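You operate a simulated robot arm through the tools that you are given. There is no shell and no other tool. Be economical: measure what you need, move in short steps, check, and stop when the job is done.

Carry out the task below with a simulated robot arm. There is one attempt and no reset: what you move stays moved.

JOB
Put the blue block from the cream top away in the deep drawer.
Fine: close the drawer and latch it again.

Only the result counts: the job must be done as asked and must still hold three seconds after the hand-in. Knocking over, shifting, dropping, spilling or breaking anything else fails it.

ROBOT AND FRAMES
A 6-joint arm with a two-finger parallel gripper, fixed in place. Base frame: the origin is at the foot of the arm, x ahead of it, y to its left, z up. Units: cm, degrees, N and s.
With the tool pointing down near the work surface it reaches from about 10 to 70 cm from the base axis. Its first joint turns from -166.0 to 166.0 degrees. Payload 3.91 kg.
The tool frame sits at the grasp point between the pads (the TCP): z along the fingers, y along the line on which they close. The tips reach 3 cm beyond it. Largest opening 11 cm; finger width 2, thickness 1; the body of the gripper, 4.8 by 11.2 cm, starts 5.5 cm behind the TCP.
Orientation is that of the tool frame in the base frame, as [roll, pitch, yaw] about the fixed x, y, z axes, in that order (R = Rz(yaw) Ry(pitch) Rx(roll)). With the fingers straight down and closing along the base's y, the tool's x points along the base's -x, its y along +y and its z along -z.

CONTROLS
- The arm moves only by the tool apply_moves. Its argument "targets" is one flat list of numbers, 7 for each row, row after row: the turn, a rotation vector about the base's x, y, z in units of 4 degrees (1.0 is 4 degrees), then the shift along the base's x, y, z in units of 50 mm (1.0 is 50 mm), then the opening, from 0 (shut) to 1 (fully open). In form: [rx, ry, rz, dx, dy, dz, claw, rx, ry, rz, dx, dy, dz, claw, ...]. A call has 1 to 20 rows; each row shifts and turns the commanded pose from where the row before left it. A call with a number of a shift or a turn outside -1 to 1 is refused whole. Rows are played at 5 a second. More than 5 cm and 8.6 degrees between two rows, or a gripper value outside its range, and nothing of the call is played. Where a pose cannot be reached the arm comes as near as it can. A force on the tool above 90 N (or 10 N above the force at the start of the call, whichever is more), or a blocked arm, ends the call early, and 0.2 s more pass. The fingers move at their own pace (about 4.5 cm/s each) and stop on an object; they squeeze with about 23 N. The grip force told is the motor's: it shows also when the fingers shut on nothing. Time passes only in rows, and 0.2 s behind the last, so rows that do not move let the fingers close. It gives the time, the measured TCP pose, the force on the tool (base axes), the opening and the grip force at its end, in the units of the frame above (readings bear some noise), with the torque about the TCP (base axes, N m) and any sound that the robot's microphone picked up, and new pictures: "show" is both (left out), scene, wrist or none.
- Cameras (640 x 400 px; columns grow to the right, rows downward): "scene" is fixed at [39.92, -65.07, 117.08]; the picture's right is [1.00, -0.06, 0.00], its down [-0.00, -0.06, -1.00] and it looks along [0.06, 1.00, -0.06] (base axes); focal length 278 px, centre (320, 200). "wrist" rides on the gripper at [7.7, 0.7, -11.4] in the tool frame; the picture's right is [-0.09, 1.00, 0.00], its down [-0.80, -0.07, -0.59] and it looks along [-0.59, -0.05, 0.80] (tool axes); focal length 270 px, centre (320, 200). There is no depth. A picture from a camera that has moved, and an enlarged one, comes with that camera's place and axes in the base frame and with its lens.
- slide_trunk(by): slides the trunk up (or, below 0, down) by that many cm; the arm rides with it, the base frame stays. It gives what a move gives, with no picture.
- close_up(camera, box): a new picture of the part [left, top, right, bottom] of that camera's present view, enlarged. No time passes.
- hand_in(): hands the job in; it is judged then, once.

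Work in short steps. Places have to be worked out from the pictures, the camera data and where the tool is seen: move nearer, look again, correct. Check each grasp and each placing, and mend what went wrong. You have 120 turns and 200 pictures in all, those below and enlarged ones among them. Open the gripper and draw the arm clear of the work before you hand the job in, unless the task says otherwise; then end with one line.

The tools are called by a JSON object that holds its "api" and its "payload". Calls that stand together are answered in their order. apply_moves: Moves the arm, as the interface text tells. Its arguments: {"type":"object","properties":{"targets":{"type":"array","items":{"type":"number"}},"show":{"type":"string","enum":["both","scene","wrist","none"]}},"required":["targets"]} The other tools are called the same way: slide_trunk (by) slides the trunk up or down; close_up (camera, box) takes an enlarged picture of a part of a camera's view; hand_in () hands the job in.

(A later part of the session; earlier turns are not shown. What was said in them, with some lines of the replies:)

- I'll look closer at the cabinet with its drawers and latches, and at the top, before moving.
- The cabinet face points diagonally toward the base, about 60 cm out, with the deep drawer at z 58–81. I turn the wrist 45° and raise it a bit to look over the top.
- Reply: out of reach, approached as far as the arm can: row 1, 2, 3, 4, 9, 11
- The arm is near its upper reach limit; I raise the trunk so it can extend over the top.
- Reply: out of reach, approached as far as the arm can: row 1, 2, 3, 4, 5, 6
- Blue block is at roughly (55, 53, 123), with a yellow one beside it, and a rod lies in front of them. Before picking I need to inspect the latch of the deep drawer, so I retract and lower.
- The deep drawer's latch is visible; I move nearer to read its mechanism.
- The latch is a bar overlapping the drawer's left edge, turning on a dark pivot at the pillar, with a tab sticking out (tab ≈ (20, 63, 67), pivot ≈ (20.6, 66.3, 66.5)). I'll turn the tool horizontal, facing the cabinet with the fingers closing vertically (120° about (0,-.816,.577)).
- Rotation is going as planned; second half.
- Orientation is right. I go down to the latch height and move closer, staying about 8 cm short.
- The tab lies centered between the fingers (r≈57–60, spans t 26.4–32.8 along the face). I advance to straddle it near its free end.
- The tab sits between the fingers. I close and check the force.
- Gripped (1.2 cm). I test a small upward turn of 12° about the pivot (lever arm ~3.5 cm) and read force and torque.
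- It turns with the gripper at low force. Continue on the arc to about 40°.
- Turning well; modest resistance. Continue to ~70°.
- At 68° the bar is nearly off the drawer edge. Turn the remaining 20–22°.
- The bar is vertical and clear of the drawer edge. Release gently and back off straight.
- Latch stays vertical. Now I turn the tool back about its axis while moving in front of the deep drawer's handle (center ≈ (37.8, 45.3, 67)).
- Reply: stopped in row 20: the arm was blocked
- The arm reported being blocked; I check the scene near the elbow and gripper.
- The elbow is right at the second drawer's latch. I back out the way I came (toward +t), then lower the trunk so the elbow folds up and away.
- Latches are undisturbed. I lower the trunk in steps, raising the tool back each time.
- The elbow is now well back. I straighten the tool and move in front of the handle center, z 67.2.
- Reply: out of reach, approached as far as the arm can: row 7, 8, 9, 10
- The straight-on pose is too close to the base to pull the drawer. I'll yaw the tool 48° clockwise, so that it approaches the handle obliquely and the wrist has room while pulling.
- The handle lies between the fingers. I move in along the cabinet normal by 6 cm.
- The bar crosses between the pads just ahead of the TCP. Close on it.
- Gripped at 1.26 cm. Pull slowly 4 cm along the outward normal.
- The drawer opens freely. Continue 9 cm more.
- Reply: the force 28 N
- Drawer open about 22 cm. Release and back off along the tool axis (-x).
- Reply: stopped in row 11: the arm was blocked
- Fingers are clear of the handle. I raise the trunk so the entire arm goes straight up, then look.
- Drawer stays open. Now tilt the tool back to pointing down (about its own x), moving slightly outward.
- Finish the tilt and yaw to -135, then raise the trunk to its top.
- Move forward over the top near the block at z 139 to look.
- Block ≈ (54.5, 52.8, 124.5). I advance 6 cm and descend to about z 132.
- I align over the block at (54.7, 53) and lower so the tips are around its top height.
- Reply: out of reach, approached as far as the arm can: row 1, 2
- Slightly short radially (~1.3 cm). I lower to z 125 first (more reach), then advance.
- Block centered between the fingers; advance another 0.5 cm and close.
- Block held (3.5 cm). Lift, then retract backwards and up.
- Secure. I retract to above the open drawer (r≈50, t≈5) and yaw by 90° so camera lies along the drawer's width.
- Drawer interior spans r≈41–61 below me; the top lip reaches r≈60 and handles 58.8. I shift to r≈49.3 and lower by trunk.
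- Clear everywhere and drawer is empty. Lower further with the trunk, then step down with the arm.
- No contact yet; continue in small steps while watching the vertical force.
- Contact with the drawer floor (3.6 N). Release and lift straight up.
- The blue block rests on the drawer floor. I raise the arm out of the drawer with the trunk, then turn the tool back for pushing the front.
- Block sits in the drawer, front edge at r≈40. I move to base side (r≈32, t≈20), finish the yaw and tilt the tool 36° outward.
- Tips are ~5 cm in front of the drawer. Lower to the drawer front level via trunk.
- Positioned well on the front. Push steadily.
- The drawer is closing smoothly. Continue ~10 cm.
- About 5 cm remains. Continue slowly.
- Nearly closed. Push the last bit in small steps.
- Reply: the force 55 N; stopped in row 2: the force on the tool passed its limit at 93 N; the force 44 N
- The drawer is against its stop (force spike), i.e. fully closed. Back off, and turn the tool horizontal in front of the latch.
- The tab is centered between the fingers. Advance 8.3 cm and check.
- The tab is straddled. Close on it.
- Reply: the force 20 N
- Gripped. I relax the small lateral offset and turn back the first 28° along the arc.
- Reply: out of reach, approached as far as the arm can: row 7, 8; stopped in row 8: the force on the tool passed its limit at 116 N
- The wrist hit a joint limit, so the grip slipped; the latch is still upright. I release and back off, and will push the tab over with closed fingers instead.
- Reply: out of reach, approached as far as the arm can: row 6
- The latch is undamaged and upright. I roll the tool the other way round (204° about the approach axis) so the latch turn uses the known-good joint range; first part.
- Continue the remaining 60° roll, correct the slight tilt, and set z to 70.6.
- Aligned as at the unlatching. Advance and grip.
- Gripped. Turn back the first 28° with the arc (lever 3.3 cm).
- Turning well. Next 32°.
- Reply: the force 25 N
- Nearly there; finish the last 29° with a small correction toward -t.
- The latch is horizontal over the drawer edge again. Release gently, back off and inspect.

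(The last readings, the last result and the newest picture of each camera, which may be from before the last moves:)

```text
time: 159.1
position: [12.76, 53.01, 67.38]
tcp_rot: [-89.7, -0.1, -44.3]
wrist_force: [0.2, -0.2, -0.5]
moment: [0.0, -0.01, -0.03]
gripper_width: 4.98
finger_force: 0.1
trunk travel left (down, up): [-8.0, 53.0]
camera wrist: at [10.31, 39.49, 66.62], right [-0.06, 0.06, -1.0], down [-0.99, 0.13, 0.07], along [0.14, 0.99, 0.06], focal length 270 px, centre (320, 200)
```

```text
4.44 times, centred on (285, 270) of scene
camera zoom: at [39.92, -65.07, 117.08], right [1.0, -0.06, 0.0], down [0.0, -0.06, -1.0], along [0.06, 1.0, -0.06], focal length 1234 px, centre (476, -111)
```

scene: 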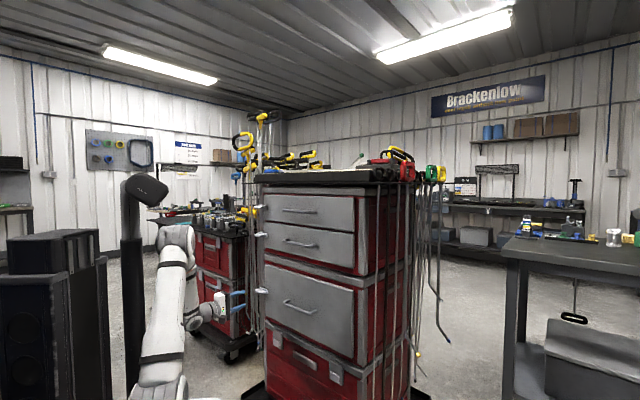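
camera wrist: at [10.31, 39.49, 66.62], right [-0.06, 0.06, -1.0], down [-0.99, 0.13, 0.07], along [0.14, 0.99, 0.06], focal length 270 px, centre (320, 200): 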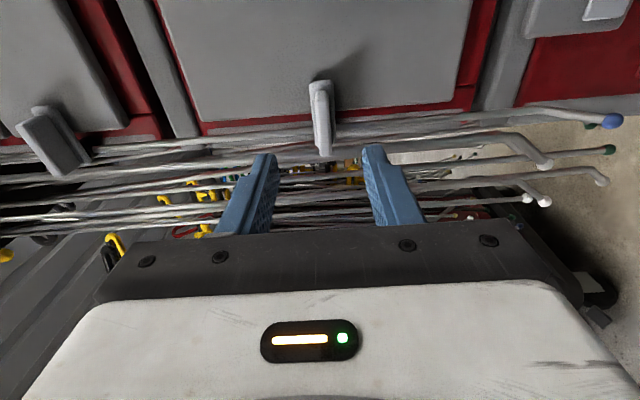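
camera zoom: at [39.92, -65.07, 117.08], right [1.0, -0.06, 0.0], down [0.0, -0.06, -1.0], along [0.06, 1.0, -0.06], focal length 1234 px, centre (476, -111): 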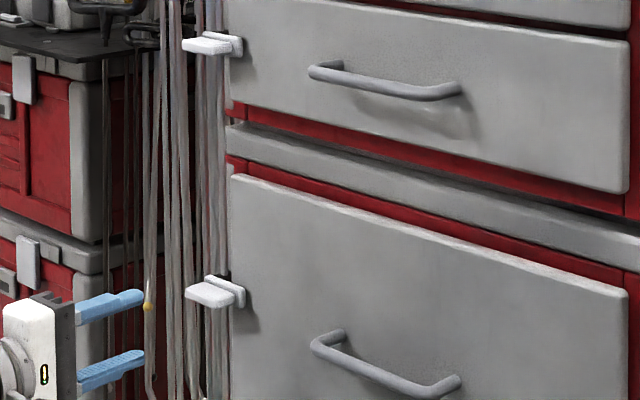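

The latch and drawer look exactly as at the start. I draw the arm further clear, fingers open.

{"api": "apply_moves", "payload": {"targets": [0, 0, 0, -0.2, -0.2, 0.2, 0.6, 0, 0, 0, -0.2, -0.2, 0.2, 0.6, 0, 0, 0, -0.2, -0.2, 0.2, 0.6, 0, 0, 0, -0.2, -0.2, 0.2, 0.6, 0, 0, 0, 0, 0, 0, 0.6], "show": "scene"}}

{"api": "close_up", "payload": {"camera": "scene", "box": [220, 100, 460, 250]}}

```text
time: 160.3
position: [8.85, 49.09, 71.42]
tcp_rot: [-89.7, -0.1, -44.3]
wrist_force: [0.2, 0.4, -0.1]
moment: [-0.02, -0.01, -0.03]
gripper_width: 6.61
finger_force: 0.1
trunk travel left (down, up): [-8.0, 53.0]
```

scene: 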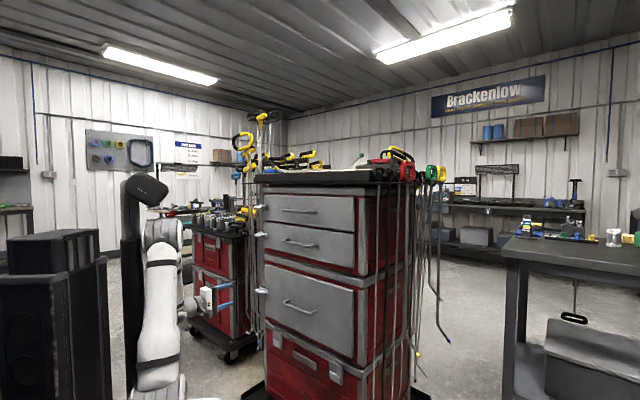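

```text
2.67 times, centred on (340, 175) of scene
camera zoom: at [39.92, -65.07, 117.08], right [1.0, -0.06, 0.0], down [0.0, -0.06, -1.0], along [0.06, 1.0, -0.06], focal length 740 px, centre (267, 267)
```

zoom: 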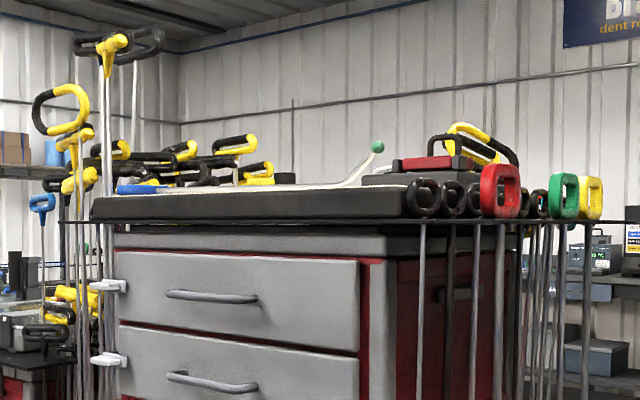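

Everything else is unchanged, the drawer is closed and latched, and the arm is clear. Handing in.

{"api": "hand_in", "payload": {}}

```text
The job is handed in.
```

The blue block is in the deep drawer, which is closed and latched again. Nothing else looks moved in the last pictures, and I have handed the job in.
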